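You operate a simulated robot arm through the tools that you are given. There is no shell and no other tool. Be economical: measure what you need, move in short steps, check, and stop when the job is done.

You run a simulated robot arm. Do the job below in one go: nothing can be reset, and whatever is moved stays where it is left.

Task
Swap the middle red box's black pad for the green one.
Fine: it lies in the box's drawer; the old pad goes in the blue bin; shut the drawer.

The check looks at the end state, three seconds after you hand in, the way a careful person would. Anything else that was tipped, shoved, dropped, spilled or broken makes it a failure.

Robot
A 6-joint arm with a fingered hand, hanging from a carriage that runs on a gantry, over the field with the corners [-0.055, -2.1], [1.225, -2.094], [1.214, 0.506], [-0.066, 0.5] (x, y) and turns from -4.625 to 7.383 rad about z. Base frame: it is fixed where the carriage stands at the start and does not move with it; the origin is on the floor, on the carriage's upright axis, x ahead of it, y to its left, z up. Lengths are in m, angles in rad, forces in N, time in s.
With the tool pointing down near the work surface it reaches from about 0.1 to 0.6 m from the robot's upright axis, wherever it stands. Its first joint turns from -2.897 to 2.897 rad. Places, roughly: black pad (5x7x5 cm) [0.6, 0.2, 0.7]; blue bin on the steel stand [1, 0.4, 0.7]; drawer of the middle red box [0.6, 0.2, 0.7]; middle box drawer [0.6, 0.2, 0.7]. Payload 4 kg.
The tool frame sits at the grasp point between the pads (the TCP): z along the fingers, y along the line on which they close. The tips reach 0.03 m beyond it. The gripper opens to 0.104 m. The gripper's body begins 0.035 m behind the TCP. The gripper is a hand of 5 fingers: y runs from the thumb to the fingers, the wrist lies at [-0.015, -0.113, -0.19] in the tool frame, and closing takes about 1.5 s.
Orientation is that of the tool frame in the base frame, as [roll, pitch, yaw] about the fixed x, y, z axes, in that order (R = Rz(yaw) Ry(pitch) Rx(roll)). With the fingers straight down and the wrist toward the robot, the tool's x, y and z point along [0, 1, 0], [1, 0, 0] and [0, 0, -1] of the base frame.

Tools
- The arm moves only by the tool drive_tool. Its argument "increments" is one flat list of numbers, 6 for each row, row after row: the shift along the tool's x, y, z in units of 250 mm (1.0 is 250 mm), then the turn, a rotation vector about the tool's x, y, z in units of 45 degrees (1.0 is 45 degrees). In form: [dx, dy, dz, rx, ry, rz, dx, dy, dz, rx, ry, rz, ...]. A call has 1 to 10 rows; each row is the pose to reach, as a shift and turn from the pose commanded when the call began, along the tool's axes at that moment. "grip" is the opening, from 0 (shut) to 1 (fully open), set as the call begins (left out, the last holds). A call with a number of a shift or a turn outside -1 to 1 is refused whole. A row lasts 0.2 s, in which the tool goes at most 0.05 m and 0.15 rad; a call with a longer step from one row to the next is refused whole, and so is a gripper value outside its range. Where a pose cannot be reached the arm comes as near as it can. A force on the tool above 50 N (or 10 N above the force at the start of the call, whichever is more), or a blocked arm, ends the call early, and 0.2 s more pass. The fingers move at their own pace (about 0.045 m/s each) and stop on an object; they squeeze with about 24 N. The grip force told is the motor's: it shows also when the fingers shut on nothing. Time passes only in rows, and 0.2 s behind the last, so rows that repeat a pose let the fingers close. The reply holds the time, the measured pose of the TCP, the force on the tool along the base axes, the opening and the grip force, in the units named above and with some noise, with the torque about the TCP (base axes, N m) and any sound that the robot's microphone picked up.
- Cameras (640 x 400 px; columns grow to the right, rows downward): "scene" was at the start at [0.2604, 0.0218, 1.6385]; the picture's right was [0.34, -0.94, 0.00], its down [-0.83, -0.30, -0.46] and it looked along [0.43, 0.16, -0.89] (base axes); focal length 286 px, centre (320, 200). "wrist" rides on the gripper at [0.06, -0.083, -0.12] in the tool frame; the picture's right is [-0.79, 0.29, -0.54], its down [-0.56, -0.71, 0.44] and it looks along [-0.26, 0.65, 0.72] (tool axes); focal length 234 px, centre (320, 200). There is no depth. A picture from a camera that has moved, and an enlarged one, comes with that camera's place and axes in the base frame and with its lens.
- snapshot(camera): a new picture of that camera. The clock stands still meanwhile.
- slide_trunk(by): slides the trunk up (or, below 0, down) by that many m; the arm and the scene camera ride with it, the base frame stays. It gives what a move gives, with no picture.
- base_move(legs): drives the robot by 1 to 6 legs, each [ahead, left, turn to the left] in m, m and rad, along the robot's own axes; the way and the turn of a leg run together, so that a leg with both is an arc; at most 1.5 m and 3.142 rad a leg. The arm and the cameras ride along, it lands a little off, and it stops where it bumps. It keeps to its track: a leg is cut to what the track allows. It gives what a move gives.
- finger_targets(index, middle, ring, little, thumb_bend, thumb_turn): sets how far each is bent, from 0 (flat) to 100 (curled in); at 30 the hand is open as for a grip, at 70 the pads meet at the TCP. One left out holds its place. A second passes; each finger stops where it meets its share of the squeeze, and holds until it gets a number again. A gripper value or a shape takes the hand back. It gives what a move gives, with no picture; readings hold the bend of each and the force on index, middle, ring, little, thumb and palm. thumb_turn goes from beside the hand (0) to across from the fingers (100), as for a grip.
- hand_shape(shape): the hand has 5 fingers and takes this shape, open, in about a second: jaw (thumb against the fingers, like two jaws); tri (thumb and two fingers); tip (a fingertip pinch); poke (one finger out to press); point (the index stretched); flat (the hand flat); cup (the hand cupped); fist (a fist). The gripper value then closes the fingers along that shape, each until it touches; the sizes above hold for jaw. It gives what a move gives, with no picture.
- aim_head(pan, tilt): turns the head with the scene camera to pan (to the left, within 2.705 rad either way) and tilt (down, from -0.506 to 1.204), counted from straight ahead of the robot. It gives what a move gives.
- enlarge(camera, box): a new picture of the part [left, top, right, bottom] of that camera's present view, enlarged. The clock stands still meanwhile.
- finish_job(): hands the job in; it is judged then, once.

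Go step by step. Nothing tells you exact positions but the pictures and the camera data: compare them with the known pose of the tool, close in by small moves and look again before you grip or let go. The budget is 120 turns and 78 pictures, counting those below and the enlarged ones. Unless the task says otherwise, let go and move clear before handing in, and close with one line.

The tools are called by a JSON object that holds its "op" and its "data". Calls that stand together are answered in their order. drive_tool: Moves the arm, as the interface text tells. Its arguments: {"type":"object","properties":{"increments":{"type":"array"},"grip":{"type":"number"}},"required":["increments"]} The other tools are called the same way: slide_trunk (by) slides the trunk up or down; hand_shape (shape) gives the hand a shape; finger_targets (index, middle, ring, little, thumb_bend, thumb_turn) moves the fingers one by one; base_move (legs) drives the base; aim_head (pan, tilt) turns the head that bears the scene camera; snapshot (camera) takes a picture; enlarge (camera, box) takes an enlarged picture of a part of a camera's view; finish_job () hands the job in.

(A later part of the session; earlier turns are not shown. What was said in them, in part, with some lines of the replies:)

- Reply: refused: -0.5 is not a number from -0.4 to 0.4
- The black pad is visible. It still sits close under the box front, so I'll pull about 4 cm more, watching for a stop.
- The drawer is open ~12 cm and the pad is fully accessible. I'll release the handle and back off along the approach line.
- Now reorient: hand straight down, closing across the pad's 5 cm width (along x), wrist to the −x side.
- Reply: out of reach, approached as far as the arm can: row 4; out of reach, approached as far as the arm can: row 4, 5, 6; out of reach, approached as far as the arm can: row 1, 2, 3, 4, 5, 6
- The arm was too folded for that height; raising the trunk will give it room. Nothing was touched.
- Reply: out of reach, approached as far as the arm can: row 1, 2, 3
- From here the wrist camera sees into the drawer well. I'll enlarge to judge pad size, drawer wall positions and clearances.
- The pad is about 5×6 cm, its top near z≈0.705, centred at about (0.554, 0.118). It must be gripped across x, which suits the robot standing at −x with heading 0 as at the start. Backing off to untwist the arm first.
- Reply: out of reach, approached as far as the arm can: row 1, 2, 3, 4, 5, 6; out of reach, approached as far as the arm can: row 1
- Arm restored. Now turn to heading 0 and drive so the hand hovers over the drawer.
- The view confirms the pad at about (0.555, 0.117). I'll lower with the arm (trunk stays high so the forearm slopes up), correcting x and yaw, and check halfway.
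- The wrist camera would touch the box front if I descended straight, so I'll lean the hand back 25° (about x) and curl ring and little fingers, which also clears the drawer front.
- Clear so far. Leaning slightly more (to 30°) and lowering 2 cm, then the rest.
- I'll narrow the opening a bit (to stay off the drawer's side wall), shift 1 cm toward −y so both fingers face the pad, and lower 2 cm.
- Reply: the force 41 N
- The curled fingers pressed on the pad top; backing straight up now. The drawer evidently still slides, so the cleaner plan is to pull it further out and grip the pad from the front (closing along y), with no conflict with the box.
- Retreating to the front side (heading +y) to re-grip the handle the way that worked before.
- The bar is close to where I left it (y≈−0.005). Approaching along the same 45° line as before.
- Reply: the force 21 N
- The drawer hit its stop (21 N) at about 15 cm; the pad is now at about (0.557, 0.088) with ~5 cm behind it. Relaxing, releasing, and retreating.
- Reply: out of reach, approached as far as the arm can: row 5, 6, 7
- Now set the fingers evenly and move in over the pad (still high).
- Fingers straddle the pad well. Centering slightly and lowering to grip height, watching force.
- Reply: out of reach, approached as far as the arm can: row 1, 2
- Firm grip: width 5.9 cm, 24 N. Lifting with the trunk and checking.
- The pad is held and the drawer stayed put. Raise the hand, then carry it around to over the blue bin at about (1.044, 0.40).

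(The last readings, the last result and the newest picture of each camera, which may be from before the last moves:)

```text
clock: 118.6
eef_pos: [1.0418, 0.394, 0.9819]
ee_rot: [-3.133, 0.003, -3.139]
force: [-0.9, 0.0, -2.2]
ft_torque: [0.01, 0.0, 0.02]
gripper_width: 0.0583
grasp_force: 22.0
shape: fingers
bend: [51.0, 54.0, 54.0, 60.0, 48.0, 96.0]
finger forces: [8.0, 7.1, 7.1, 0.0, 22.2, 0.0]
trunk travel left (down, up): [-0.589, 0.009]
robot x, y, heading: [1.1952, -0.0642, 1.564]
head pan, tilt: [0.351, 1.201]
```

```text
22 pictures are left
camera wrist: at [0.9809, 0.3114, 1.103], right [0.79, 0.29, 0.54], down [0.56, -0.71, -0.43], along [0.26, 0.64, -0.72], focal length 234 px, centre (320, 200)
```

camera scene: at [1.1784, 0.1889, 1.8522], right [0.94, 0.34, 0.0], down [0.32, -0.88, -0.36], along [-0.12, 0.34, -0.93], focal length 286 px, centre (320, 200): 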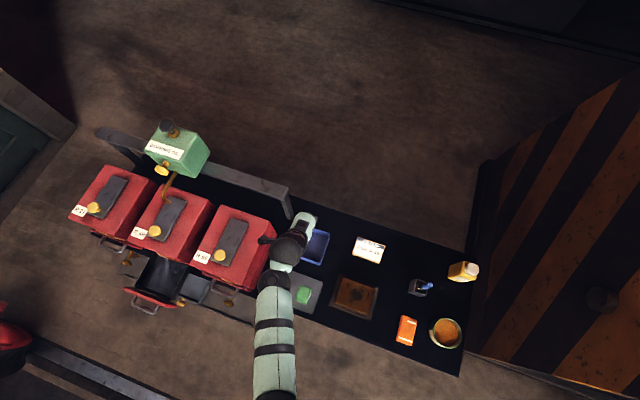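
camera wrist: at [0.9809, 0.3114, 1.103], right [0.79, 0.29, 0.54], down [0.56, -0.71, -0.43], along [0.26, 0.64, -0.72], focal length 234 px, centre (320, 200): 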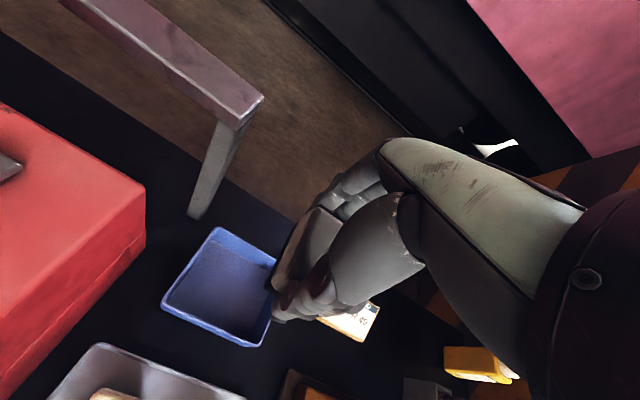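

Bin is centred at about (1.031, 0.407), rim near z 0.73. Lowering so the pad is inside it, keeping the wrist camera clear of box R 65.

{"op": "drive_tool", "data": {"increments": [0.096, 0.044, 0, 0, 0, 0, 0.096, 0.044, 0.18, 0, 0, 0, 0.096, 0.044, 0.36, 0, 0, 0, 0.096, 0.044, 0.54, 0, 0, 0, 0.096, 0.044, 0.72, 0, 0, 0, 0.096, 0.044, 0.8, 0, 0, 0, 0.096, 0.044, 0.8, 0, 0, 0]}}

{"op": "snapshot", "data": {"camera": "wrist"}}

{"op": "enlarge", "data": {"camera": "scene", "box": [200, 190, 360, 310]}}

```text
clock: 120.2
eef_pos: [1.028, 0.3758, 0.8462]
ee_rot: [-3.136, 0.004, -3.138]
force: [0.7, -0.3, -1.7]
ft_torque: [0.04, 0.01, -0.01]
gripper_width: 0.0579
grasp_force: 22.0
shape: fingers
bend: [51.0, 54.0, 55.0, 60.0, 48.0, 96.0]
finger forces: [7.9, 7.2, 7.0, 0.0, 22.2, 0.0]
out of reach, approached as far as the arm can: row 4, 5, 6, 7
trunk travel left (down, up): [-0.589, 0.009]
robot x, y, heading: [1.1991, -0.0631, 1.568]
head pan, tilt: [0.351, 1.201]
```

```text
21 pictures are left
camera wrist: at [0.9668, 0.2928, 0.968], right [0.79, 0.29, 0.54], down [0.56, -0.71, -0.43], along [0.26, 0.64, -0.72], focal length 234 px, centre (320, 200)
```

wrist: 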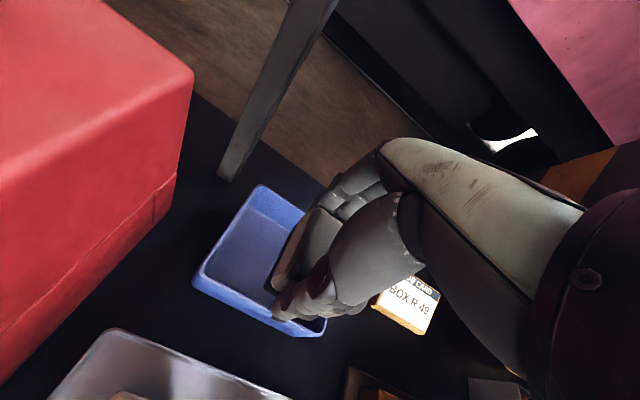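

```text
3.33 times, centred on (280, 250) of scene
camera zoom: at [1.1784, 0.189, 1.8523], right [0.94, 0.34, 0.0], down [0.32, -0.88, -0.36], along [-0.12, 0.34, -0.93], focal length 954 px, centre (453, 33)
```

zoom: 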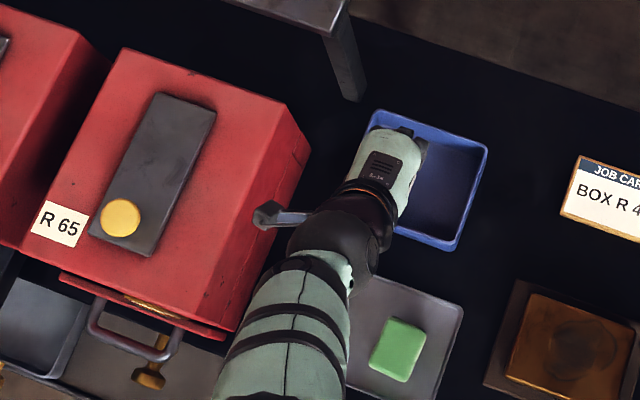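

Arm reach ends there with the trunk high, so I'll nudge forward 3 cm with the base and lower by the trunk, stopping with the fingertips just at rim height.

{"op": "base_move", "data": {"legs": [[0.03, 0, 0]]}}

{"op": "slide_trunk", "data": {"by": -0.08}}

{"op": "snapshot", "data": {"camera": "wrist"}}

```text
clock: 121.0
eef_pos: [1.0269, 0.4051, 0.8472]
ee_rot: [-3.134, 0.003, -3.138]
force: [-0.2, 0.2, -1.5]
ft_torque: [0.04, 0.01, -0.02]
gripper_width: 0.0579
grasp_force: 22.0
shape: fingers
bend: [51.0, 54.0, 55.0, 60.0, 48.0, 96.0]
finger forces: [8.0, 7.2, 7.1, 0.0, 22.1, 0.0]
trunk travel left (down, up): [-0.589, 0.009]
robot x, y, heading: [1.1998, -0.0345, 1.57]
head pan, tilt: [0.351, 1.201]
```

```text
clock: 122.2
eef_pos: [1.0284, 0.4052, 0.7663]
ee_rot: [-3.134, 0.005, -3.138]
force: [0.8, -0.4, -1.2]
ft_torque: [0.02, -0.03, -0.02]
gripper_width: 0.0585
grasp_force: 22.3
shape: fingers
bend: [51.0, 54.0, 55.0, 60.0, 48.0, 96.0]
finger forces: [7.9, 7.3, 6.9, 0.0, 22.1, 0.0]
trunk travel left (down, up): [-0.509, 0.089]
robot x, y, heading: [1.1962, -0.0327, 1.57]
head pan, tilt: [0.351, 1.201]
```

```text
19 pictures are left
camera wrist: at [0.9671, 0.3223, 0.8877], right [0.79, 0.3, 0.54], down [0.56, -0.71, -0.43], along [0.26, 0.64, -0.72], focal length 234 px, centre (320, 200)
```

wrist: 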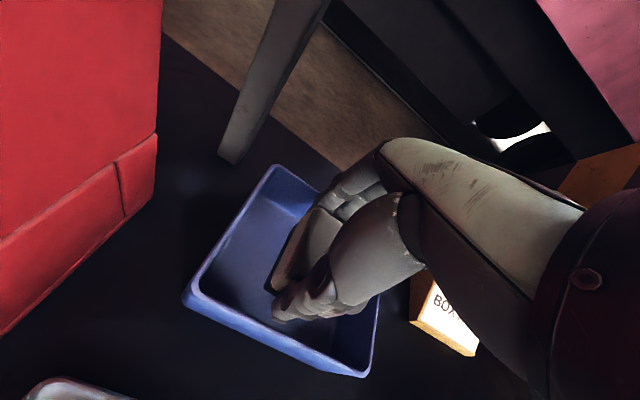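

Well centred over the bin; releasing the old pad.

{"op": "finger_targets", "data": {"index": 42, "middle": 42, "ring": 42, "little": 42, "thumb_bend": 40}}

{"op": "slide_trunk", "data": {"by": 0.09}}

{"op": "drive_tool", "data": {"increments": [0, 0, -0.16, 0, 0, 0, 0, 0, -0.32, 0, 0, 0, 0, 0, -0.44, 0, 0, 0, 0, 0, -0.44, 0, 0, 0]}}

{"op": "snapshot", "data": {"camera": "wrist"}}

```text
clock: 123.2
eef_pos: [1.0268, 0.4055, 0.7681]
ee_rot: [-3.135, 0.002, -3.138]
force: [0.2, -0.2, -0.3]
ft_torque: [-0.04, -0.01, -0.01]
gripper_width: 0.0753
grasp_force: 0.1
shape: fingers
bend: [42.0, 42.0, 42.0, 42.0, 40.0, 96.0]
finger forces: [0.0, 0.0, 0.0, 0.0, 0.0, 0.0]
trunk travel left (down, up): [-0.509, 0.089]
robot x, y, heading: [1.1965, -0.0315, 1.568]
head pan, tilt: [0.351, 1.201]
```

```text
clock: 124.4
eef_pos: [1.0277, 0.4054, 0.8552]
ee_rot: [-3.135, 0.004, -3.138]
force: [0.1, -0.3, -0.2]
ft_torque: [0.02, 0.02, -0.01]
gripper_width: 0.075
grasp_force: 0.0
shape: fingers
bend: [42.0, 42.0, 42.0, 42.0, 40.0, 96.0]
finger forces: [0.0, 0.0, 0.0, 0.0, 0.0, 0.1]
trunk travel left (down, up): [-0.598, 0.0]
robot x, y, heading: [1.1949, -0.0336, 1.567]
head pan, tilt: [0.351, 1.201]
```

```text
clock: 125.4
eef_pos: [1.0274, 0.4073, 0.9655]
ee_rot: [-3.133, 0.005, -3.137]
force: [-1.2, 0.1, 0.5]
ft_torque: [0.0, -0.04, 0.01]
gripper_width: 0.076
grasp_force: 0.1
shape: fingers
bend: [42.0, 42.0, 42.0, 42.0, 40.0, 96.0]
finger forces: [0.1, 0.0, 0.1, 0.1, 0.0, 0.0]
out of reach, approached as far as the arm can: row 1
trunk travel left (down, up): [-0.598, 0.0]
robot x, y, heading: [1.1977, -0.0347, 1.568]
head pan, tilt: [0.351, 1.201]
```

```text
18 pictures are left
camera wrist: at [0.9668, 0.3247, 1.0858], right [0.79, 0.3, 0.54], down [0.56, -0.71, -0.43], along [0.26, 0.64, -0.72], focal length 234 px, centre (320, 200)
```

wrist: 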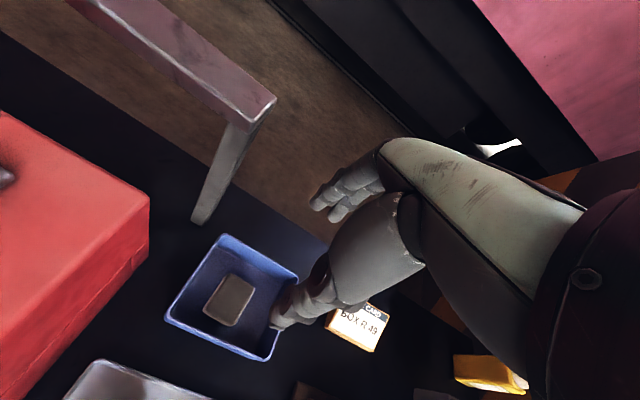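

The old pad lies flat in the bin. Next: the green pad, at about (1.10, 0.225). Moving over it.

{"op": "base_move", "data": {"legs": [[-0.18, 0, 0]]}}

{"op": "drive_tool", "data": {"increments": [-0.14, 0, 0.12, 0, 0, 0, -0.28, 0, 0.28, 0, 0, 0, -0.28, 0, 0.28, 0, 0, 0]}}

{"op": "snapshot", "data": {"camera": "wrist"}}

{"op": "enlarge", "data": {"camera": "scene", "box": [200, 100, 420, 260]}}

```text
clock: 126.9
eef_pos: [1.0279, 0.2303, 0.9658]
ee_rot: [-3.136, 0.004, -3.135]
force: [0.7, -0.6, -0.1]
ft_torque: [0.01, -0.01, -0.01]
gripper_width: 0.0757
grasp_force: 0.0
shape: fingers
bend: [42.0, 42.0, 42.0, 42.0, 40.0, 96.0]
finger forces: [0.1, 0.1, 0.1, 0.1, 0.0, 0.0]
trunk travel left (down, up): [-0.598, 0.0]
robot x, y, heading: [1.193, -0.2097, 1.571]
head pan, tilt: [0.351, 1.201]
```

```text
refused: row 2 steps farther than a row can; nothing moved
```

```text
17 pictures are left
camera wrist: at [0.9661, 0.1472, 1.0864], right [0.79, 0.3, 0.54], down [0.56, -0.71, -0.43], along [0.26, 0.64, -0.72], focal length 234 px, centre (320, 200)
```

wrist: 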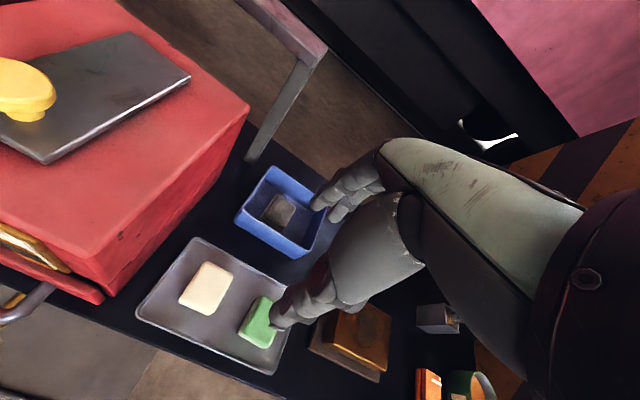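

```text
2.50 times, centred on (310, 180) of scene
camera zoom: at [1.1778, 0.0418, 1.8616], right [0.94, 0.34, 0.0], down [0.32, -0.88, -0.36], along [-0.12, 0.34, -0.93], focal length 716 px, centre (345, 250)
```

zoom: 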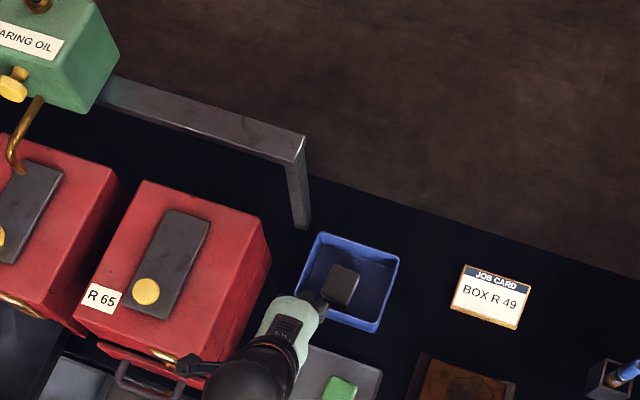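

{"op": "drive_tool", "data": {"increments": [-0.1, 0, 0.08, 0, 0, 0, -0.19, 0, 0.18, 0, 0, 0, -0.27, 0, 0.28, 0, 0, 0, -0.27, 0, 0.38, 0, 0, 0, -0.27, 0, 0.38, 0, 0, 0]}}

{"op": "snapshot", "data": {"camera": "wrist"}}

```text
clock: 128.1
eef_pos: [1.0942, 0.2296, 0.8706]
ee_rot: [-3.136, 0.003, -3.137]
force: [-0.2, 0.4, -1.2]
ft_torque: [0.0, 0.0, -0.03]
gripper_width: 0.0757
grasp_force: 0.1
shape: fingers
bend: [42.0, 42.0, 42.0, 42.0, 40.0, 96.0]
finger forces: [0.1, 0.1, 0.1, 0.0, 0.0, 0.0]
trunk travel left (down, up): [-0.598, 0.0]
robot x, y, heading: [1.1989, -0.2118, 1.567]
head pan, tilt: [0.351, 1.201]
```

```text
15 pictures are left
camera wrist: at [1.0335, 0.1468, 0.9922], right [0.79, 0.3, 0.54], down [0.56, -0.71, -0.43], along [0.26, 0.64, -0.72], focal length 234 px, centre (320, 200)
```

wrist: 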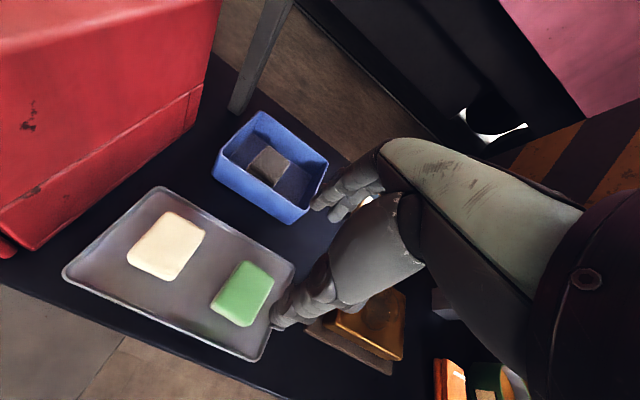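

Green pad centre is about (1.093, 0.217). I'll open the fingers to 8 cm, curl the little finger clear of the tray rim, center, and lower with the trunk.

{"op": "finger_targets", "data": {"index": 38, "middle": 38, "ring": 38, "little": 99, "thumb_bend": 38}}

{"op": "drive_tool", "data": {"increments": [0.028, -0.046, 0, 0, 0, 0, 0.028, -0.046, 0, 0, 0, 0]}}

{"op": "slide_trunk", "data": {"by": -0.1}}

{"op": "enlarge", "data": {"camera": "wrist", "box": [140, 120, 420, 380]}}

```text
clock: 129.1
eef_pos: [1.0944, 0.2308, 0.8716]
ee_rot: [-3.136, 0.004, -3.137]
force: [-0.1, -0.7, 0.6]
ft_torque: [0.05, 0.03, 0.01]
gripper_width: 0.0829
grasp_force: 0.0
shape: fingers
bend: [38.0, 38.0, 38.0, 99.0, 38.0, 96.0]
finger forces: [0.0, 0.0, 0.0, 0.0, 0.0, 0.0]
trunk travel left (down, up): [-0.598, 0.0]
robot x, y, heading: [1.1971, -0.2116, 1.568]
head pan, tilt: [0.351, 1.201]
```

```text
clock: 129.7
eef_pos: [1.0876, 0.2191, 0.8728]
ee_rot: [-3.137, 0.002, -3.137]
force: [0.7, -0.2, 0.4]
ft_torque: [0.01, 0.01, 0.01]
gripper_width: 0.0832
grasp_force: 0.1
shape: fingers
bend: [38.0, 38.0, 38.0, 99.0, 38.0, 96.0]
finger forces: [0.0, 0.0, 0.0, 0.0, 0.0, 0.0]
trunk travel left (down, up): [-0.598, 0.0]
robot x, y, heading: [1.1967, -0.2105, 1.569]
head pan, tilt: [0.351, 1.201]
```

```text
clock: 131.1
eef_pos: [1.0882, 0.2179, 0.7717]
ee_rot: [-3.136, 0.001, -3.138]
force: [-0.2, -0.2, 0.3]
ft_torque: [-0.01, 0.0, 0.01]
gripper_width: 0.083
grasp_force: 0.0
shape: fingers
bend: [38.0, 38.0, 38.0, 99.0, 38.0, 96.0]
finger forces: [0.1, 0.0, 0.0, 0.1, 0.0, 0.0]
trunk travel left (down, up): [-0.498, 0.1]
robot x, y, heading: [1.1937, -0.2101, 1.566]
head pan, tilt: [0.351, 1.201]
```

```text
1.54 times, centred on (280, 250) of wrist
camera zoom: at [1.0271, 0.1356, 0.8927], right [0.79, 0.3, 0.54], down [0.56, -0.71, -0.43], along [0.26, 0.64, -0.72], focal length 360 px, centre (382, 123)
```

zoom: 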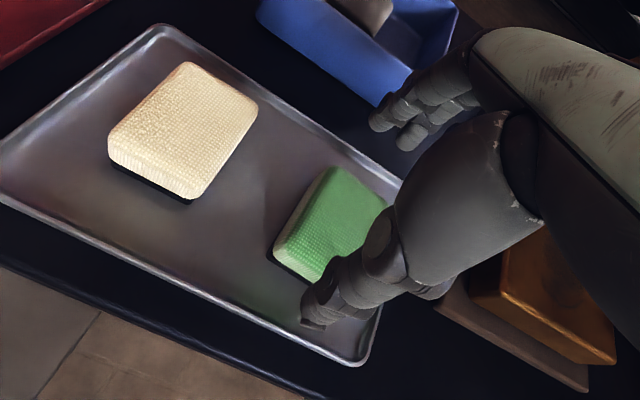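

Alignment good. Narrowing to ~7 cm so the thumb clears the tray rim, then lowering to grip height.

{"op": "finger_targets", "data": {"index": 41, "middle": 41, "ring": 41, "thumb_bend": 41}}

{"op": "slide_trunk", "data": {"by": -0.047}}

{"op": "enlarge", "data": {"camera": "wrist", "box": [160, 120, 440, 380]}}

```text
clock: 132.1
eef_pos: [1.0881, 0.2172, 0.7723]
ee_rot: [-3.136, 0.004, -3.136]
force: [-0.6, 0.9, -0.3]
ft_torque: [-0.01, 0.02, -0.02]
gripper_width: 0.0764
grasp_force: 0.1
shape: fingers
bend: [41.0, 41.0, 41.0, 99.0, 41.0, 96.0]
finger forces: [0.1, 0.0, 0.0, 0.0, 0.0, 0.0]
trunk travel left (down, up): [-0.498, 0.1]
robot x, y, heading: [1.1974, -0.2103, 1.574]
head pan, tilt: [0.351, 1.201]
```

```text
clock: 132.9
eef_pos: [1.0884, 0.2181, 0.7248]
ee_rot: [-3.137, 0.004, -3.137]
force: [-0.4, 0.2, 1.1]
ft_torque: [-0.01, 0.03, 0.03]
gripper_width: 0.0763
grasp_force: 0.0
shape: fingers
bend: [41.0, 41.0, 41.0, 99.0, 41.0, 96.0]
finger forces: [0.0, 0.0, 0.0, 0.0, 0.1, 0.0]
trunk travel left (down, up): [-0.451, 0.147]
robot x, y, heading: [1.1974, -0.2122, 1.571]
head pan, tilt: [0.351, 1.201]
```

```text
1.54 times, centred on (300, 250) of wrist
camera zoom: at [1.0271, 0.1356, 0.8456], right [0.79, 0.3, 0.54], down [0.56, -0.71, -0.43], along [0.26, 0.64, -0.72], focal length 360 px, centre (351, 123)
```

zoom: 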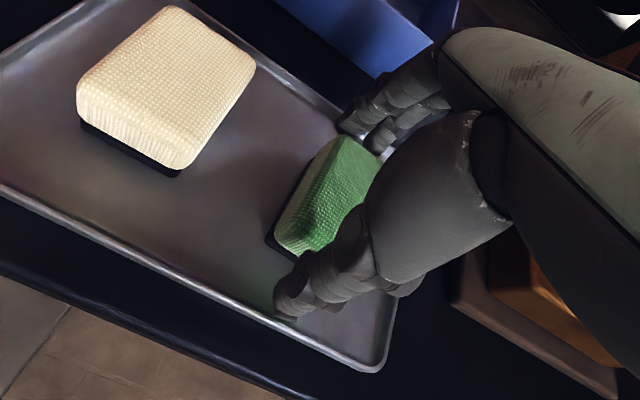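

Fingers and thumb straddle the green pad inside the tray. Closing.

{"op": "finger_targets", "data": {"index": 75, "middle": 75, "ring": 75, "thumb_bend": 75}}

{"op": "slide_trunk", "data": {"by": 0.04}}

{"op": "slide_trunk", "data": {"by": 0.1}}

{"op": "snapshot", "data": {"camera": "wrist"}}

```text
clock: 133.9
eef_pos: [1.0879, 0.2194, 0.7243]
ee_rot: [-3.136, 0.003, -3.135]
force: [0.1, -0.5, -0.1]
ft_torque: [0.04, 0.0, -0.04]
gripper_width: 0.0583
grasp_force: 24.1
shape: fingers
bend: [58.0, 60.0, 61.0, 99.0, 41.0, 95.0]
finger forces: [7.9, 7.3, 8.9, 0.0, 23.8, 0.0]
trunk travel left (down, up): [-0.451, 0.147]
robot x, y, heading: [1.1997, -0.2125, 1.57]
head pan, tilt: [0.351, 1.201]
```

```text
clock: 134.8
eef_pos: [1.0871, 0.2186, 0.7651]
ee_rot: [-3.134, 0.005, -3.137]
force: [-0.4, 0.3, -1.6]
ft_torque: [0.04, 0.01, -0.01]
gripper_width: 0.0581
grasp_force: 24.1
shape: fingers
bend: [58.0, 60.0, 61.0, 99.0, 41.0, 95.0]
finger forces: [7.9, 7.3, 9.0, 0.0, 23.8, 0.0]
trunk travel left (down, up): [-0.491, 0.107]
robot x, y, heading: [1.1946, -0.209, 1.569]
head pan, tilt: [0.351, 1.201]
```

```text
clock: 136.1
eef_pos: [1.0883, 0.2191, 0.8647]
ee_rot: [-3.135, 0.003, -3.136]
force: [-0.9, -0.5, -1.1]
ft_torque: [0.04, 0.01, -0.02]
gripper_width: 0.0585
grasp_force: 24.1
shape: fingers
bend: [58.0, 60.0, 61.0, 99.0, 41.0, 95.0]
finger forces: [7.9, 7.3, 8.8, 0.0, 23.8, 0.0]
trunk travel left (down, up): [-0.591, 0.007]
robot x, y, heading: [1.1943, -0.2137, 1.567]
head pan, tilt: [0.351, 1.201]
```

```text
12 pictures are left
camera wrist: at [1.0271, 0.1354, 0.9855], right [0.79, 0.3, 0.54], down [0.56, -0.71, -0.43], along [0.26, 0.64, -0.72], focal length 234 px, centre (320, 200)
```

wrist: 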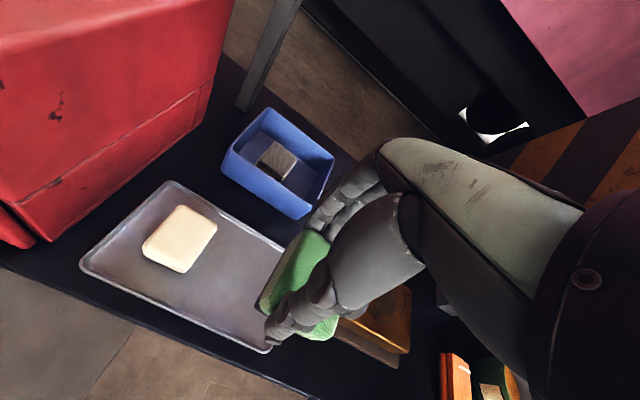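

Green pad held (24 N). Raise, back out, and carry it to the drawer along the front.

{"op": "drive_tool", "data": {"increments": [0, 0, -0.16, 0, 0, 0, 0, 0, -0.32, 0, 0, 0, 0, 0, -0.4, 0, 0, 0, 0, 0, -0.4, 0, 0, 0]}}

{"op": "base_move", "data": {"legs": [[-0.125, 0, 0], [0, 0.535, 0]]}}

{"op": "snapshot", "data": {"camera": "wrist"}}

```text
clock: 137.1
eef_pos: [1.0863, 0.2185, 0.9658]
ee_rot: [-3.135, 0.004, -3.136]
force: [0.1, -0.6, -1.6]
ft_torque: [-0.03, 0.02, 0.02]
gripper_width: 0.0584
grasp_force: 23.0
shape: fingers
bend: [58.0, 60.0, 61.0, 99.0, 41.0, 95.0]
finger forces: [7.8, 7.3, 8.7, 0.0, 23.6, 0.1]
trunk travel left (down, up): [-0.591, 0.007]
robot x, y, heading: [1.1987, -0.2075, 1.57]
head pan, tilt: [0.351, 1.201]
```

```text
clock: 141.1
eef_pos: [0.5393, 0.0902, 0.9643]
ee_rot: [-3.135, 0.002, -3.127]
force: [0.3, 0.2, -1.6]
ft_torque: [0.03, 0.03, 0.0]
gripper_width: 0.0582
grasp_force: 23.9
shape: fingers
bend: [58.0, 60.0, 61.0, 99.0, 41.0, 95.0]
finger forces: [7.8, 7.3, 8.7, 0.0, 23.6, 0.0]
trunk travel left (down, up): [-0.591, 0.007]
robot x, y, heading: [0.6505, -0.3405, 1.576]
head pan, tilt: [0.351, 1.201]
```

```text
11 pictures are left
camera wrist: at [0.4792, 0.0061, 1.0853], right [0.78, 0.3, 0.54], down [0.57, -0.7, -0.43], along [0.25, 0.65, -0.72], focal length 234 px, centre (320, 200)
```

wrist: 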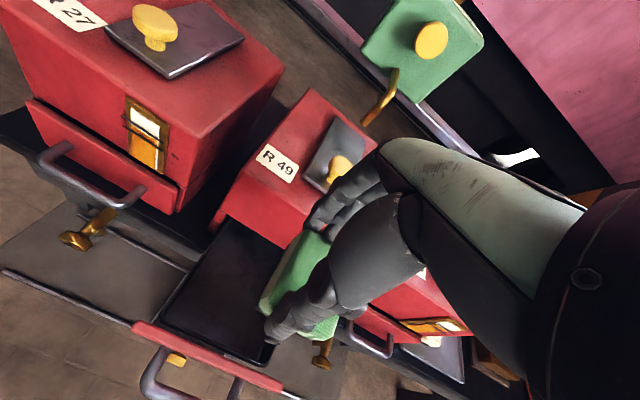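

{"op": "drive_tool", "data": {"increments": [-0.04, 0.014, 0.1, 0, 0, 0.019, -0.04, 0.014, 0.25, 0, 0, 0.019, -0.04, 0.014, 0.4, 0, 0, 0.019, -0.04, 0.014, 0.4, 0, 0, 0.019]}}

{"op": "slide_trunk", "data": {"by": -0.08}}

{"op": "snapshot", "data": {"camera": "wrist"}}

```text
clock: 142.1
eef_pos: [0.5508, 0.0935, 0.8654]
ee_rot: [-3.137, 0.002, 3.14]
force: [0.3, -0.4, -1.2]
ft_torque: [0.0, 0.01, 0.01]
gripper_width: 0.0584
grasp_force: 23.1
shape: fingers
bend: [58.0, 60.0, 61.0, 99.0, 41.0, 95.0]
finger forces: [7.8, 7.3, 8.6, 0.0, 23.3, 0.0]
trunk travel left (down, up): [-0.591, 0.007]
robot x, y, heading: [0.649, -0.341, 1.577]
head pan, tilt: [0.351, 1.201]
```

```text
clock: 143.3
eef_pos: [0.5499, 0.093, 0.7857]
ee_rot: [-3.136, 0.004, 3.139]
force: [-0.4, 0.5, -1.2]
ft_torque: [0.03, 0.03, 0.02]
gripper_width: 0.0581
grasp_force: 23.3
shape: fingers
bend: [58.0, 60.0, 61.0, 99.0, 41.0, 95.0]
finger forces: [7.8, 7.3, 8.5, 0.1, 23.2, 0.0]
trunk travel left (down, up): [-0.511, 0.087]
robot x, y, heading: [0.6477, -0.3353, 1.58]
head pan, tilt: [0.351, 1.201]
```

```text
10 pictures are left
camera wrist: at [0.4895, 0.0104, 0.9064], right [0.79, 0.29, 0.54], down [0.56, -0.71, -0.43], along [0.26, 0.64, -0.72], focal length 234 px, centre (320, 200)
```

wrist: 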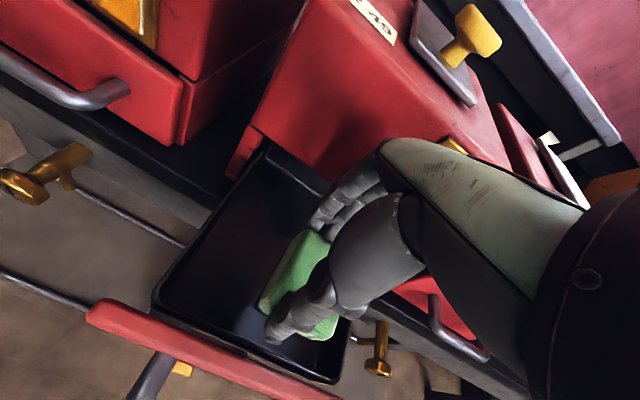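

Good position. Lowering until the pad touches the drawer floor.

{"op": "slide_trunk", "data": {"by": -0.055}}

{"op": "slide_trunk", "data": {"by": -0.005}}

```text
clock: 144.2
eef_pos: [0.5466, 0.1031, 0.7353]
ee_rot: [3.135, -0.003, 3.139]
force: [-1.9, 6.2, 41.6]
ft_torque: [-2.81, 0.23, -0.17]
gripper_width: 0.0602
grasp_force: 31.7
shape: fingers
bend: [71.0, 64.0, 72.0, 99.0, 35.0, 96.0]
finger forces: [4.2, 3.8, 4.7, 0.0, 51.4, 0.0]
trunk travel left (down, up): [-0.456, 0.142]
robot x, y, heading: [0.6496, -0.3408, 1.578]
head pan, tilt: [0.351, 1.201]
```

```text
clock: 144.6
eef_pos: [0.5473, 0.1046, 0.7366]
ee_rot: [3.128, -0.004, 3.138]
force: [-0.1, -0.6, 25.7]
ft_torque: [-1.86, 0.1, 0.0]
gripper_width: 0.06
grasp_force: 26.3
shape: fingers
bend: [71.0, 64.0, 72.0, 99.0, 35.0, 97.0]
finger forces: [4.1, 4.1, 5.5, 0.0, 38.4, 0.0]
trunk travel left (down, up): [-0.455, 0.143]
robot x, y, heading: [0.6525, -0.3365, 1.578]
head pan, tilt: [0.351, 1.201]
stopped: the force on the tool passed its limit at 55 N (the readings are from after the stop); the commanded pose is now the measured one
```

The thumb's knuckle met the drawer front wall. Backing up 2 cm and looking.

{"op": "slide_trunk", "data": {"by": 0.03}}

{"op": "snapshot", "data": {"camera": "wrist"}}

```text
clock: 145.3
eef_pos: [0.5496, 0.0978, 0.7629]
ee_rot: [3.138, 0.0, 3.139]
force: [0.2, 0.3, -0.9]
ft_torque: [0.04, 0.02, 0.02]
gripper_width: 0.0587
grasp_force: 22.1
shape: fingers
bend: [60.0, 62.0, 63.0, 99.0, 39.0, 96.0]
finger forces: [7.5, 7.3, 7.7, 0.1, 21.5, 0.0]
trunk travel left (down, up): [-0.485, 0.113]
robot x, y, heading: [0.6517, -0.3415, 1.578]
head pan, tilt: [0.351, 1.201]
```

```text
9 pictures are left
camera wrist: at [0.4884, 0.0141, 0.8834], right [0.79, 0.28, 0.54], down [0.56, -0.71, -0.44], along [0.26, 0.65, -0.72], focal length 234 px, centre (320, 200)
```

wrist: 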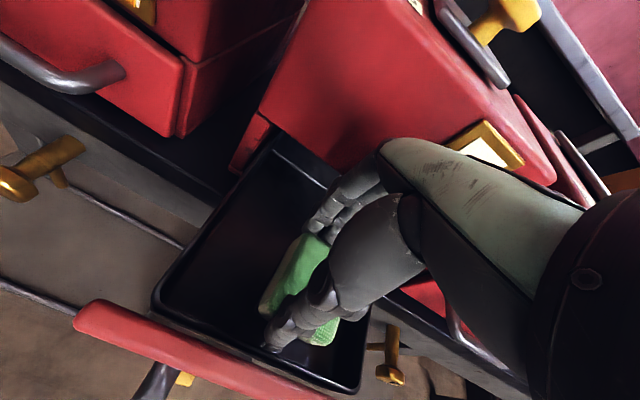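

I'll shift 1 cm toward +y so the thumb sits where it fitted during the pick, and lower again carefully.

{"op": "drive_tool", "data": {"increments": [0, 0.038, 0, 0, 0, 0, 0, 0.038, 0, 0, 0, 0]}}

{"op": "slide_trunk", "data": {"by": -0.025}}

{"op": "slide_trunk", "data": {"by": -0.008}}

```text
clock: 145.9
eef_pos: [0.5497, 0.1082, 0.7629]
ee_rot: [3.135, -0.002, 3.139]
force: [0.2, 0.0, -1.2]
ft_torque: [0.03, 0.0, 0.02]
gripper_width: 0.0585
grasp_force: 22.1
shape: fingers
bend: [60.0, 62.0, 63.0, 99.0, 39.0, 96.0]
finger forces: [7.5, 7.2, 7.6, 0.1, 21.5, 0.1]
trunk travel left (down, up): [-0.485, 0.113]
robot x, y, heading: [0.6531, -0.3358, 1.574]
head pan, tilt: [0.351, 1.201]
```

```text
clock: 146.6
eef_pos: [0.55, 0.1086, 0.7387]
ee_rot: [3.136, 0.001, 3.14]
force: [-0.6, 0.5, -1.1]
ft_torque: [0.05, 0.02, -0.01]
gripper_width: 0.0584
grasp_force: 22.0
shape: fingers
bend: [60.0, 62.0, 63.0, 99.0, 39.0, 96.0]
finger forces: [7.5, 7.3, 7.6, 0.0, 21.5, 0.1]
trunk travel left (down, up): [-0.46, 0.138]
robot x, y, heading: [0.65, -0.3373, 1.578]
head pan, tilt: [0.351, 1.201]
```

```text
clock: 147.2
eef_pos: [0.5483, 0.1138, 0.7332]
ee_rot: [3.128, -0.002, 3.14]
force: [3.1, 0.9, 28.2]
ft_torque: [-1.32, 0.06, 0.06]
gripper_width: 0.0592
grasp_force: 25.3
shape: fingers
bend: [61.0, 62.0, 63.0, 99.0, 39.0, 97.0]
finger forces: [7.1, 6.7, 7.7, 0.0, 28.8, 0.0]
trunk travel left (down, up): [-0.452, 0.146]
robot x, y, heading: [0.6524, -0.3425, 1.577]
head pan, tilt: [0.351, 1.201]
```

Contact at z≈0.735. Checking whether it's the pad on the drawer floor.

{"op": "enlarge", "data": {"camera": "wrist", "box": [150, 130, 430, 400]}}

```text
1.48 times, centred on (290, 265) of wrist
camera zoom: at [0.4883, 0.0286, 0.8537], right [0.79, 0.28, 0.55], down [0.55, -0.7, -0.45], along [0.26, 0.66, -0.71], focal length 347 px, centre (364, 104)
```

zoom: 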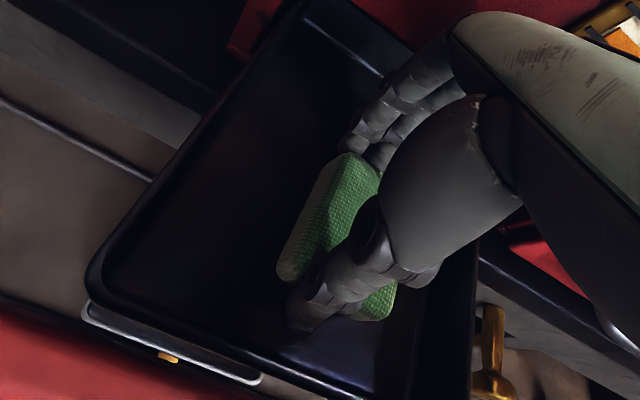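

The pad looks seated in the drawer. Relaxing the downward force slightly, then opening just enough to release.

{"op": "slide_trunk", "data": {"by": 0.005}}

{"op": "finger_targets", "data": {"index": 52, "middle": 52, "ring": 52, "thumb_bend": 36}}

{"op": "slide_trunk", "data": {"by": 0.03}}

{"op": "slide_trunk", "data": {"by": 0.1}}

{"op": "snapshot", "data": {"camera": "wrist"}}

```text
clock: 147.7
eef_pos: [0.5488, 0.1083, 0.736]
ee_rot: [3.137, 0.0, 3.141]
force: [1.5, 1.2, 11.1]
ft_torque: [-0.5, 0.08, 0.06]
gripper_width: 0.0588
grasp_force: 23.2
shape: fingers
bend: [61.0, 62.0, 63.0, 99.0, 39.0, 97.0]
finger forces: [7.7, 7.3, 7.2, 0.0, 23.9, 0.0]
trunk travel left (down, up): [-0.457, 0.141]
robot x, y, heading: [0.6494, -0.3359, 1.579]
head pan, tilt: [0.351, 1.201]
```

```text
clock: 148.7
eef_pos: [0.5487, 0.1082, 0.7353]
ee_rot: [3.135, -0.001, 3.139]
force: [-0.7, -0.6, -0.1]
ft_torque: [-0.02, -0.01, -0.02]
gripper_width: 0.068
grasp_force: 0.0
shape: fingers
bend: [52.0, 52.0, 52.0, 99.0, 36.0, 95.0]
finger forces: [0.0, 0.0, 0.0, 0.0, 0.4, 0.0]
trunk travel left (down, up): [-0.457, 0.141]
robot x, y, heading: [0.6521, -0.3379, 1.573]
head pan, tilt: [0.351, 1.201]
```

```text
clock: 149.5
eef_pos: [0.5498, 0.1082, 0.7659]
ee_rot: [3.136, -0.001, 3.139]
force: [-0.2, -0.3, 0.9]
ft_torque: [0.0, -0.01, -0.01]
gripper_width: 0.0678
grasp_force: 0.1
shape: fingers
bend: [52.0, 52.0, 52.0, 99.0, 36.0, 95.0]
finger forces: [0.0, 0.1, 0.1, 0.0, 0.0, 0.0]
trunk travel left (down, up): [-0.487, 0.111]
robot x, y, heading: [0.6512, -0.335, 1.577]
head pan, tilt: [0.351, 1.201]
```

```text
clock: 150.8
eef_pos: [0.5502, 0.1087, 0.8666]
ee_rot: [3.136, 0.0, 3.139]
force: [-0.5, -0.1, -0.2]
ft_torque: [0.0, 0.03, -0.03]
gripper_width: 0.0678
grasp_force: 0.2
shape: fingers
bend: [52.0, 52.0, 52.0, 99.0, 36.0, 95.0]
finger forces: [0.0, 0.0, 0.0, 0.1, 0.1, 0.0]
trunk travel left (down, up): [-0.587, 0.011]
robot x, y, heading: [0.655, -0.3438, 1.577]
head pan, tilt: [0.351, 1.201]
```

```text
7 pictures are left
camera wrist: at [0.4886, 0.0243, 0.986], right [0.79, 0.28, 0.54], down [0.56, -0.7, -0.44], along [0.26, 0.65, -0.71], focal length 234 px, centre (320, 200)
```

wrist: 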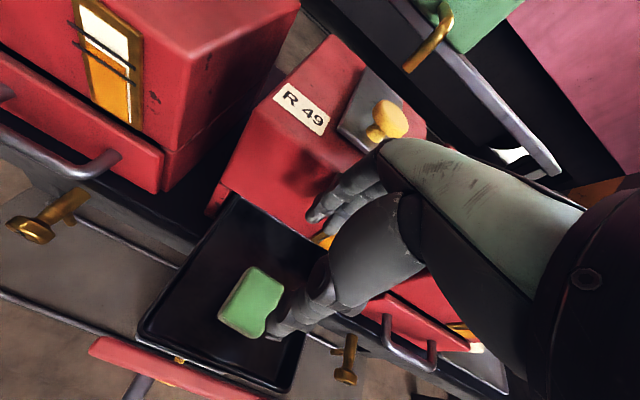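

The green pad sits flat in the drawer. Backing away and checking the drawer front from the scene camera.

{"op": "drive_tool", "data": {"increments": [0, 0, -0.16, 0, 0, 0, 0, 0, -0.3, 0, 0, 0, 0, 0, -0.3, 0, 0, 0]}}

{"op": "base_move", "data": {"legs": [[-0.26, 0, 0]]}}

{"op": "slide_trunk", "data": {"by": -0.2}}

{"op": "aim_head", "data": {"pan": 0.15, "tilt": 0.9}}

{"op": "enlarge", "data": {"camera": "scene", "box": [220, 160, 380, 300]}}

```text
clock: 151.6
eef_pos: [0.5483, 0.1083, 0.9412]
ee_rot: [3.137, 0.001, 3.139]
force: [0.2, -1.2, 0.1]
ft_torque: [0.05, -0.02, -0.01]
gripper_width: 0.0679
grasp_force: 0.1
shape: fingers
bend: [52.0, 52.0, 52.0, 99.0, 36.0, 95.0]
finger forces: [0.0, 0.1, 0.0, 0.0, 0.1, 0.0]
trunk travel left (down, up): [-0.587, 0.011]
robot x, y, heading: [0.6524, -0.3359, 1.578]
head pan, tilt: [0.351, 1.201]
```

```text
clock: 153.5
eef_pos: [0.5492, -0.1526, 0.9404]
ee_rot: [3.137, 0.0, 3.14]
force: [-0.2, -0.6, -0.2]
ft_torque: [-0.02, 0.01, -0.01]
gripper_width: 0.0677
grasp_force: 0.1
shape: fingers
bend: [52.0, 52.0, 52.0, 99.0, 36.0, 95.0]
finger forces: [0.0, 0.0, 0.0, 0.0, 0.1, 0.0]
trunk travel left (down, up): [-0.587, 0.011]
robot x, y, heading: [0.6531, -0.5996, 1.575]
head pan, tilt: [0.351, 1.201]
```

```text
clock: 155.7
eef_pos: [0.5487, -0.1517, 0.7416]
ee_rot: [3.135, 0.0, -3.14]
force: [-0.7, 1.1, 0.0]
ft_torque: [-0.02, 0.0, 0.01]
gripper_width: 0.0677
grasp_force: 0.0
shape: fingers
bend: [52.0, 52.0, 52.0, 99.0, 36.0, 95.0]
finger forces: [0.0, 0.0, 0.0, 0.0, 0.0, 0.0]
trunk travel left (down, up): [-0.387, 0.211]
robot x, y, heading: [0.6534, -0.5947, 1.581]
head pan, tilt: [0.351, 1.201]
```

```text
clock: 156.4
eef_pos: [0.5497, -0.1518, 0.74]
ee_rot: [3.137, 0.0, -3.141]
force: [0.1, 0.3, 0.6]
ft_torque: [0.03, 0.04, -0.01]
gripper_width: 0.0682
grasp_force: 0.0
shape: fingers
bend: [52.0, 52.0, 52.0, 99.0, 36.0, 95.0]
finger forces: [0.1, 0.1, 0.0, 0.1, 0.0, 0.0]
trunk travel left (down, up): [-0.387, 0.211]
robot x, y, heading: [0.6528, -0.5985, 1.582]
head pan, tilt: [0.15, 0.901]
```

```text
2.86 times, centred on (300, 230) of scene
camera zoom: at [0.6405, -0.3228, 1.6707], right [0.99, 0.16, 0.0], down [0.12, -0.77, -0.62], along [-0.1, 0.61, -0.78], focal length 818 px, centre (377, 114)
```

zoom: 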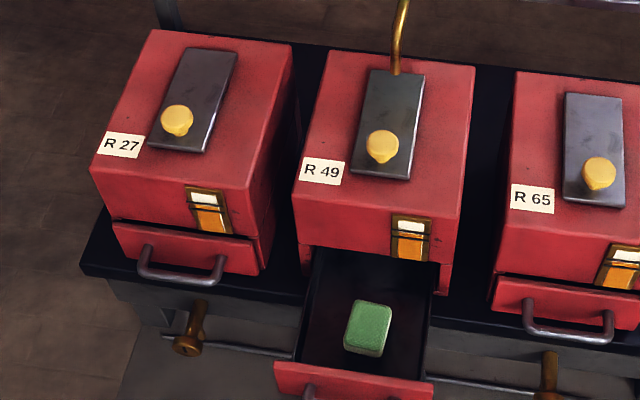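

The drawer is intact with the green pad inside. Now preparing the arm at 45° again to take the handle and push the drawer shut.

{"op": "drive_tool", "data": {"increments": [0, 0, -0.18, 0, 0, 0, 0, 0, -0.36, 0, 0, 0, 0, 0, -0.54, 0, 0, 0, 0, 0, -0.72, 0, 0, 0, 0, 0, -0.8, 0, 0, 0, 0, 0, -0.8, 0, 0, 0]}}

{"op": "slide_trunk", "data": {"by": -0.218}}

{"op": "drive_tool", "data": {"increments": [0, 0, 0, -0.17, 0, 0, 0, 0, 0, -0.34, 0, 0, 0, 0, 0, -0.51, 0, 0, 0, 0, 0, -0.68, 0, 0, 0, 0, 0, -0.85, 0, 0, 0, 0, 0, -1, 0, 0, 0, 0, 0, -1, 0, 0]}}

{"op": "finger_targets", "data": {"index": 46, "middle": 46, "ring": 99, "little": 99, "thumb_bend": 46, "thumb_turn": 97}}

```text
clock: 157.8
eef_pos: [0.5502, -0.1523, 0.9412]
ee_rot: [3.136, 0.0, -3.141]
force: [0.0, -0.9, 0.4]
ft_torque: [0.02, 0.02, -0.01]
gripper_width: 0.068
grasp_force: 0.1
shape: fingers
bend: [52.0, 52.0, 52.0, 99.0, 36.0, 95.0]
finger forces: [0.0, 0.0, 0.0, 0.0, 0.0, 0.0]
trunk travel left (down, up): [-0.387, 0.211]
robot x, y, heading: [0.6523, -0.5969, 1.58]
head pan, tilt: [0.15, 0.901]
```

```text
clock: 160.2
eef_pos: [0.5495, -0.1541, 0.7222]
ee_rot: [3.136, 0.0, 3.141]
force: [-0.2, 0.0, 0.4]
ft_torque: [-0.01, 0.02, -0.02]
gripper_width: 0.0678
grasp_force: 0.0
shape: fingers
bend: [52.0, 52.0, 52.0, 99.0, 36.0, 95.0]
finger forces: [0.1, 0.0, 0.0, 0.1, 0.0, 0.0]
trunk travel left (down, up): [-0.169, 0.429]
robot x, y, heading: [0.6549, -0.5963, 1.579]
head pan, tilt: [0.15, 0.901]
```

```text
clock: 161.8
eef_pos: [0.5503, -0.1531, 0.7224]
ee_rot: [2.35, -0.001, -3.14]
force: [0.3, -1.9, -0.1]
ft_torque: [-0.01, -0.02, 0.03]
gripper_width: 0.0679
grasp_force: 0.1
shape: fingers
bend: [52.0, 52.0, 52.0, 99.0, 36.0, 95.0]
finger forces: [0.0, 0.0, 0.0, 0.0, 0.0, 0.0]
trunk travel left (down, up): [-0.169, 0.429]
robot x, y, heading: [0.6523, -0.5965, 1.579]
head pan, tilt: [0.15, 0.901]
```

```text
clock: 162.8
eef_pos: [0.5511, -0.1526, 0.7222]
ee_rot: [2.351, -0.002, -3.141]
force: [0.7, 0.2, -0.8]
ft_torque: [-0.01, -0.01, -0.03]
gripper_width: 0.0627
grasp_force: 0.1
shape: fingers
bend: [46.0, 46.0, 99.0, 99.0, 46.0, 96.0]
finger forces: [0.0, 0.0, 0.1, 0.1, 0.0, 0.1]
trunk travel left (down, up): [-0.169, 0.429]
robot x, y, heading: [0.6542, -0.5944, 1.582]
head pan, tilt: [0.15, 0.901]
```

{"op": "drive_tool", "data": {"increments": [-0.02, 0.15, 0, 0, 0, 0, -0.02, 0.298, 0.02, 0, 0, 0, -0.02, 0.298, 0.024, 0, 0, 0]}}

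{"op": "enlarge", "data": {"camera": "scene", "box": [220, 190, 380, 330]}}

```text
clock: 163.6
eef_pos: [0.5556, -0.097, 0.7711]
ee_rot: [2.351, 0.0, -3.141]
force: [-0.3, -0.7, 0.9]
ft_torque: [0.03, 0.03, -0.04]
gripper_width: 0.0629
grasp_force: 0.0
shape: fingers
bend: [46.0, 46.0, 99.0, 99.0, 46.0, 96.0]
finger forces: [0.0, 0.0, 0.0, 0.0, 0.0, 0.0]
trunk travel left (down, up): [-0.169, 0.429]
robot x, y, heading: [0.6531, -0.5952, 1.579]
head pan, tilt: [0.15, 0.901]
```

```text
2.86 times, centred on (300, 260) of scene
camera zoom: at [0.6406, -0.3229, 1.4527], right [0.99, 0.16, 0.0], down [0.12, -0.77, -0.62], along [-0.1, 0.61, -0.78], focal length 818 px, centre (377, 29)
```

zoom: 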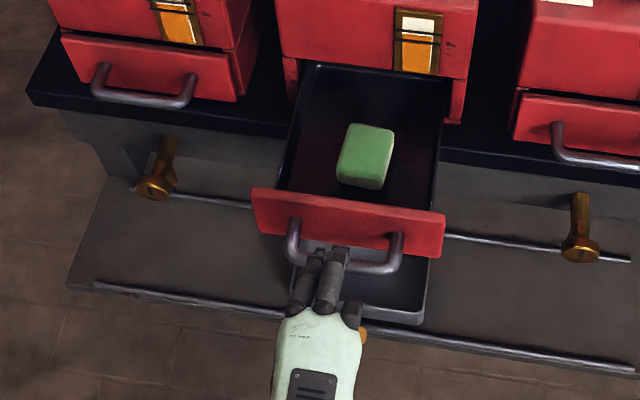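

Aligned; moving onto the bar and gripping it.

{"op": "drive_tool", "data": {"increments": [-0.014, 0.021, 0.1, 0, 0, 0, -0.014, 0.021, 0.2, 0, 0, 0, -0.014, 0.021, 0.3, 0, 0, 0, -0.014, 0.021, 0.3, 0, 0, 0]}}

{"op": "finger_targets", "data": {"index": 72, "middle": 72, "thumb_bend": 72}}

{"op": "drive_tool", "data": {"increments": [0, 0.057, 0.057, 0, 0, 0, 0, 0.113, 0.113, 0, 0, 0, 0, 0.17, 0.17, 0, 0, 0, 0, 0.226, 0.226, 0, 0, 0, 0, 0.283, 0.283, 0, 0, 0, 0, 0.283, 0.283, 0, 0, 0]}}

```text
clock: 164.6
eef_pos: [0.5585, -0.0399, 0.7202]
ee_rot: [2.35, -0.001, 3.14]
force: [1.0, -0.7, 0.2]
ft_torque: [-0.02, 0.0, -0.03]
gripper_width: 0.0624
grasp_force: 0.2
shape: fingers
bend: [46.0, 46.0, 99.0, 99.0, 46.0, 96.0]
finger forces: [0.9, 0.1, 0.0, 0.0, 0.0, 0.0]
trunk travel left (down, up): [-0.169, 0.429]
robot x, y, heading: [0.6554, -0.5986, 1.58]
head pan, tilt: [0.15, 0.901]
```

```text
clock: 165.6
eef_pos: [0.5564, -0.0386, 0.7224]
ee_rot: [2.348, -0.001, 3.14]
force: [0.6, 4.5, 2.4]
ft_torque: [0.06, 0.0, 0.08]
gripper_width: 0.0041
grasp_force: 5.7
shape: fingers
bend: [71.0, 71.0, 99.0, 99.0, 69.0, 99.0]
finger forces: [4.3, 3.9, 0.1, 0.1, 3.3, 0.1]
trunk travel left (down, up): [-0.169, 0.429]
robot x, y, heading: [0.6543, -0.5994, 1.581]
head pan, tilt: [0.15, 0.901]
```

```text
clock: 167.0
eef_pos: [0.5582, 0.0598, 0.72]
ee_rot: [2.351, -0.001, -3.14]
force: [-1.2, 0.5, -6.7]
ft_torque: [0.01, 0.0, -0.02]
gripper_width: 0.0007
grasp_force: 3.7
shape: fingers
bend: [72.0, 72.0, 99.0, 99.0, 67.0, 99.0]
finger forces: [0.0, 0.1, 0.1, 0.0, 7.1, 0.0]
trunk travel left (down, up): [-0.169, 0.429]
robot x, y, heading: [0.6559, -0.5956, 1.579]
head pan, tilt: [0.15, 0.901]
```

Drawer is following. Pushing the remaining ~5 cm until it bottoms out.

{"op": "drive_tool", "data": {"increments": [0, 0.04, 0.04, 0, 0, 0, 0, 0.08, 0.08, 0, 0, 0, 0, 0.115, 0.115, 0, 0, 0, 0, 0.135, 0.135, 0, 0, 0, 0, 0.15, 0.15, 0, 0, 0, 0, 0.165, 0.165, 0, 0, 0]}}

{"op": "enlarge", "data": {"camera": "scene", "box": [220, 150, 380, 290]}}

```text
clock: 168.4
eef_pos: [0.5574, 0.1187, 0.7225]
ee_rot: [2.353, 0.0, -3.141]
force: [-0.6, -1.1, -8.7]
ft_torque: [-0.01, -0.04, -0.01]
gripper_width: 0.0027
grasp_force: 4.1
shape: fingers
bend: [72.0, 72.0, 99.0, 99.0, 66.0, 99.0]
finger forces: [0.1, 0.0, 0.1, 0.0, 8.5, 0.1]
trunk travel left (down, up): [-0.169, 0.429]
robot x, y, heading: [0.655, -0.5953, 1.58]
head pan, tilt: [0.15, 0.901]
```

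```text
2.86 times, centred on (300, 220) of scene
camera zoom: at [0.6405, -0.3234, 1.4524], right [0.99, 0.16, 0.0], down [0.12, -0.77, -0.62], along [-0.1, 0.61, -0.78], focal length 818 px, centre (377, 143)
```

zoom: 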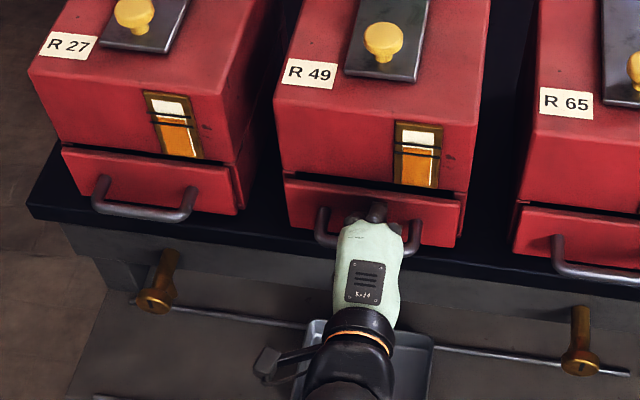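

It looks shut or nearly so; pressing another ~1.5 cm to feel the end stop.

{"op": "drive_tool", "data": {"increments": [0, 0.014, 0.014, 0, 0, 0, 0, 0.028, 0.028, 0, 0, 0, 0, 0.042, 0.042, 0, 0, 0]}}

```text
clock: 169.2
eef_pos: [0.557, 0.1286, 0.7204]
ee_rot: [2.356, -0.001, -3.141]
force: [-1.0, -15.1, -5.7]
ft_torque: [-0.14, 0.01, 0.04]
gripper_width: 0.0054
grasp_force: 6.9
shape: fingers
bend: [72.0, 72.0, 99.0, 99.0, 67.0, 99.0]
finger forces: [0.0, 0.2, 0.0, 0.0, 12.7, 0.1]
trunk travel left (down, up): [-0.169, 0.429]
robot x, y, heading: [0.6544, -0.594, 1.583]
head pan, tilt: [0.15, 0.901]
```

15 N resistance: fully shut. Releasing and withdrawing along the approach line.

{"op": "finger_targets", "data": {"index": 48, "middle": 48, "thumb_bend": 46}}

{"op": "drive_tool", "data": {"increments": [0, 0, -0.06, 0, 0, 0, 0, 0, -0.15, 0, 0, 0, 0, 0, -0.28, 0, 0, 0, 0, 0, -0.45, 0, 0, 0, 0, 0, -0.6, 0, 0, 0]}}

{"op": "base_move", "data": {"legs": [[-0.25, 0, 0]]}}

{"op": "aim_head", "data": {"pan": -0.1, "tilt": 0.75}}

{"op": "enlarge", "data": {"camera": "scene", "box": [180, 120, 500, 320]}}

```text
clock: 170.2
eef_pos: [0.5571, 0.1286, 0.7214]
ee_rot: [2.354, -0.002, -3.14]
force: [-1.1, -18.2, -1.9]
ft_torque: [-0.14, 0.0, 0.01]
gripper_width: 0.0333
grasp_force: 9.4
shape: fingers
bend: [68.0, 71.0, 99.0, 99.0, 46.0, 97.0]
finger forces: [9.3, 9.2, 0.0, 0.0, 0.0, 0.0]
trunk travel left (down, up): [-0.169, 0.429]
robot x, y, heading: [0.6509, -0.5956, 1.58]
head pan, tilt: [0.15, 0.901]
```

```text
clock: 171.4
eef_pos: [0.5567, 0.0256, 0.8293]
ee_rot: [2.351, -0.001, -3.141]
force: [0.2, 0.6, -0.7]
ft_torque: [0.0, -0.02, -0.01]
gripper_width: 0.0597
grasp_force: 0.0
shape: fingers
bend: [48.0, 48.0, 99.0, 99.0, 46.0, 97.0]
finger forces: [0.0, 0.1, 0.0, 0.0, 0.0, 0.1]
trunk travel left (down, up): [-0.169, 0.429]
robot x, y, heading: [0.6555, -0.596, 1.578]
head pan, tilt: [0.15, 0.901]
```

```text
clock: 173.2
eef_pos: [0.5587, -0.2217, 0.8293]
ee_rot: [2.351, -0.001, -3.138]
force: [0.3, 0.6, -0.3]
ft_torque: [0.03, 0.01, 0.01]
gripper_width: 0.0598
grasp_force: 0.1
shape: fingers
bend: [48.0, 48.0, 99.0, 99.0, 46.0, 97.0]
finger forces: [0.0, 0.1, 0.1, 0.0, 0.0, 0.0]
trunk travel left (down, up): [-0.169, 0.429]
robot x, y, heading: [0.6579, -0.846, 1.582]
head pan, tilt: [0.15, 0.901]
```

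```text
clock: 174.0
eef_pos: [0.5592, -0.2209, 0.8296]
ee_rot: [2.351, -0.002, -3.139]
force: [-0.3, -1.5, 0.5]
ft_torque: [-0.04, -0.05, -0.01]
gripper_width: 0.0595
grasp_force: 0.0
shape: fingers
bend: [48.0, 48.0, 99.0, 99.0, 46.0, 97.0]
finger forces: [0.0, 0.1, 0.1, 0.1, 0.1, 0.0]
trunk travel left (down, up): [-0.169, 0.429]
robot x, y, heading: [0.6559, -0.8505, 1.58]
head pan, tilt: [-0.099, 0.75]
```

```text
2.00 times, centred on (340, 220) of scene
camera zoom: at [0.6619, -0.5635, 1.4646], right [1.0, -0.09, 0.0], down [-0.06, -0.68, -0.73], along [0.06, 0.73, -0.68], focal length 573 px, centre (280, 160)
```

zoom: 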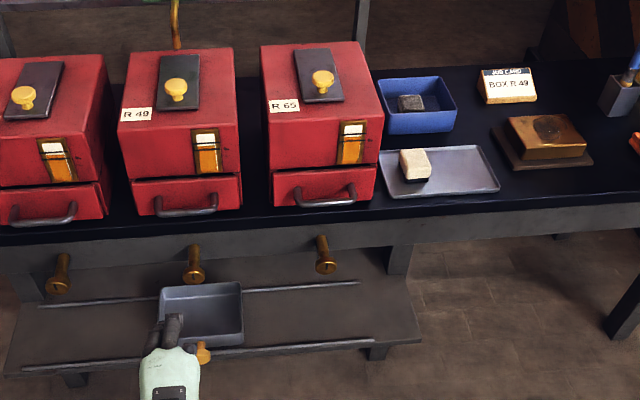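

Everything looks in place. One closer check that the middle drawer is flush like its neighbours.

{"op": "enlarge", "data": {"camera": "scene", "box": [220, 170, 390, 250]}}

```text
3.76 times, centred on (305, 210) of scene
camera zoom: at [0.6619, -0.5635, 1.4646], right [1.0, -0.09, 0.0], down [-0.06, -0.68, -0.73], along [0.06, 0.73, -0.68], focal length 1078 px, centre (376, 162)
```

zoom: 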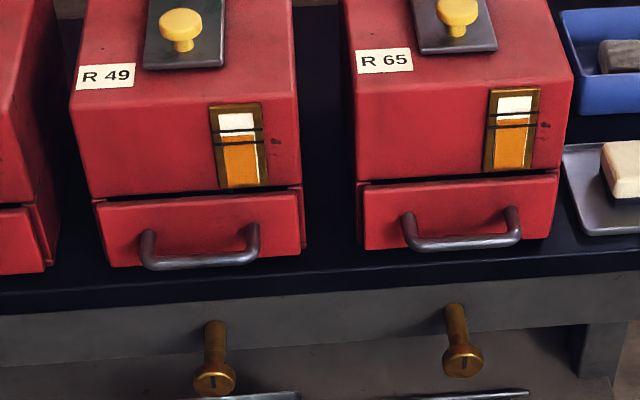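

The middle drawer is flush like R 65's. The green pad is inside it, the old black pad is in the blue bin, and the hand is clear.

{"op": "finish_job", "data": {}}

```text
The job is handed in.
```

I swapped the pads: the green one is in box R 49's drawer, the old black one is in the blue bin, and the drawer is shut. The hand is clear of the bench, and the final pictures show nothing else moved.
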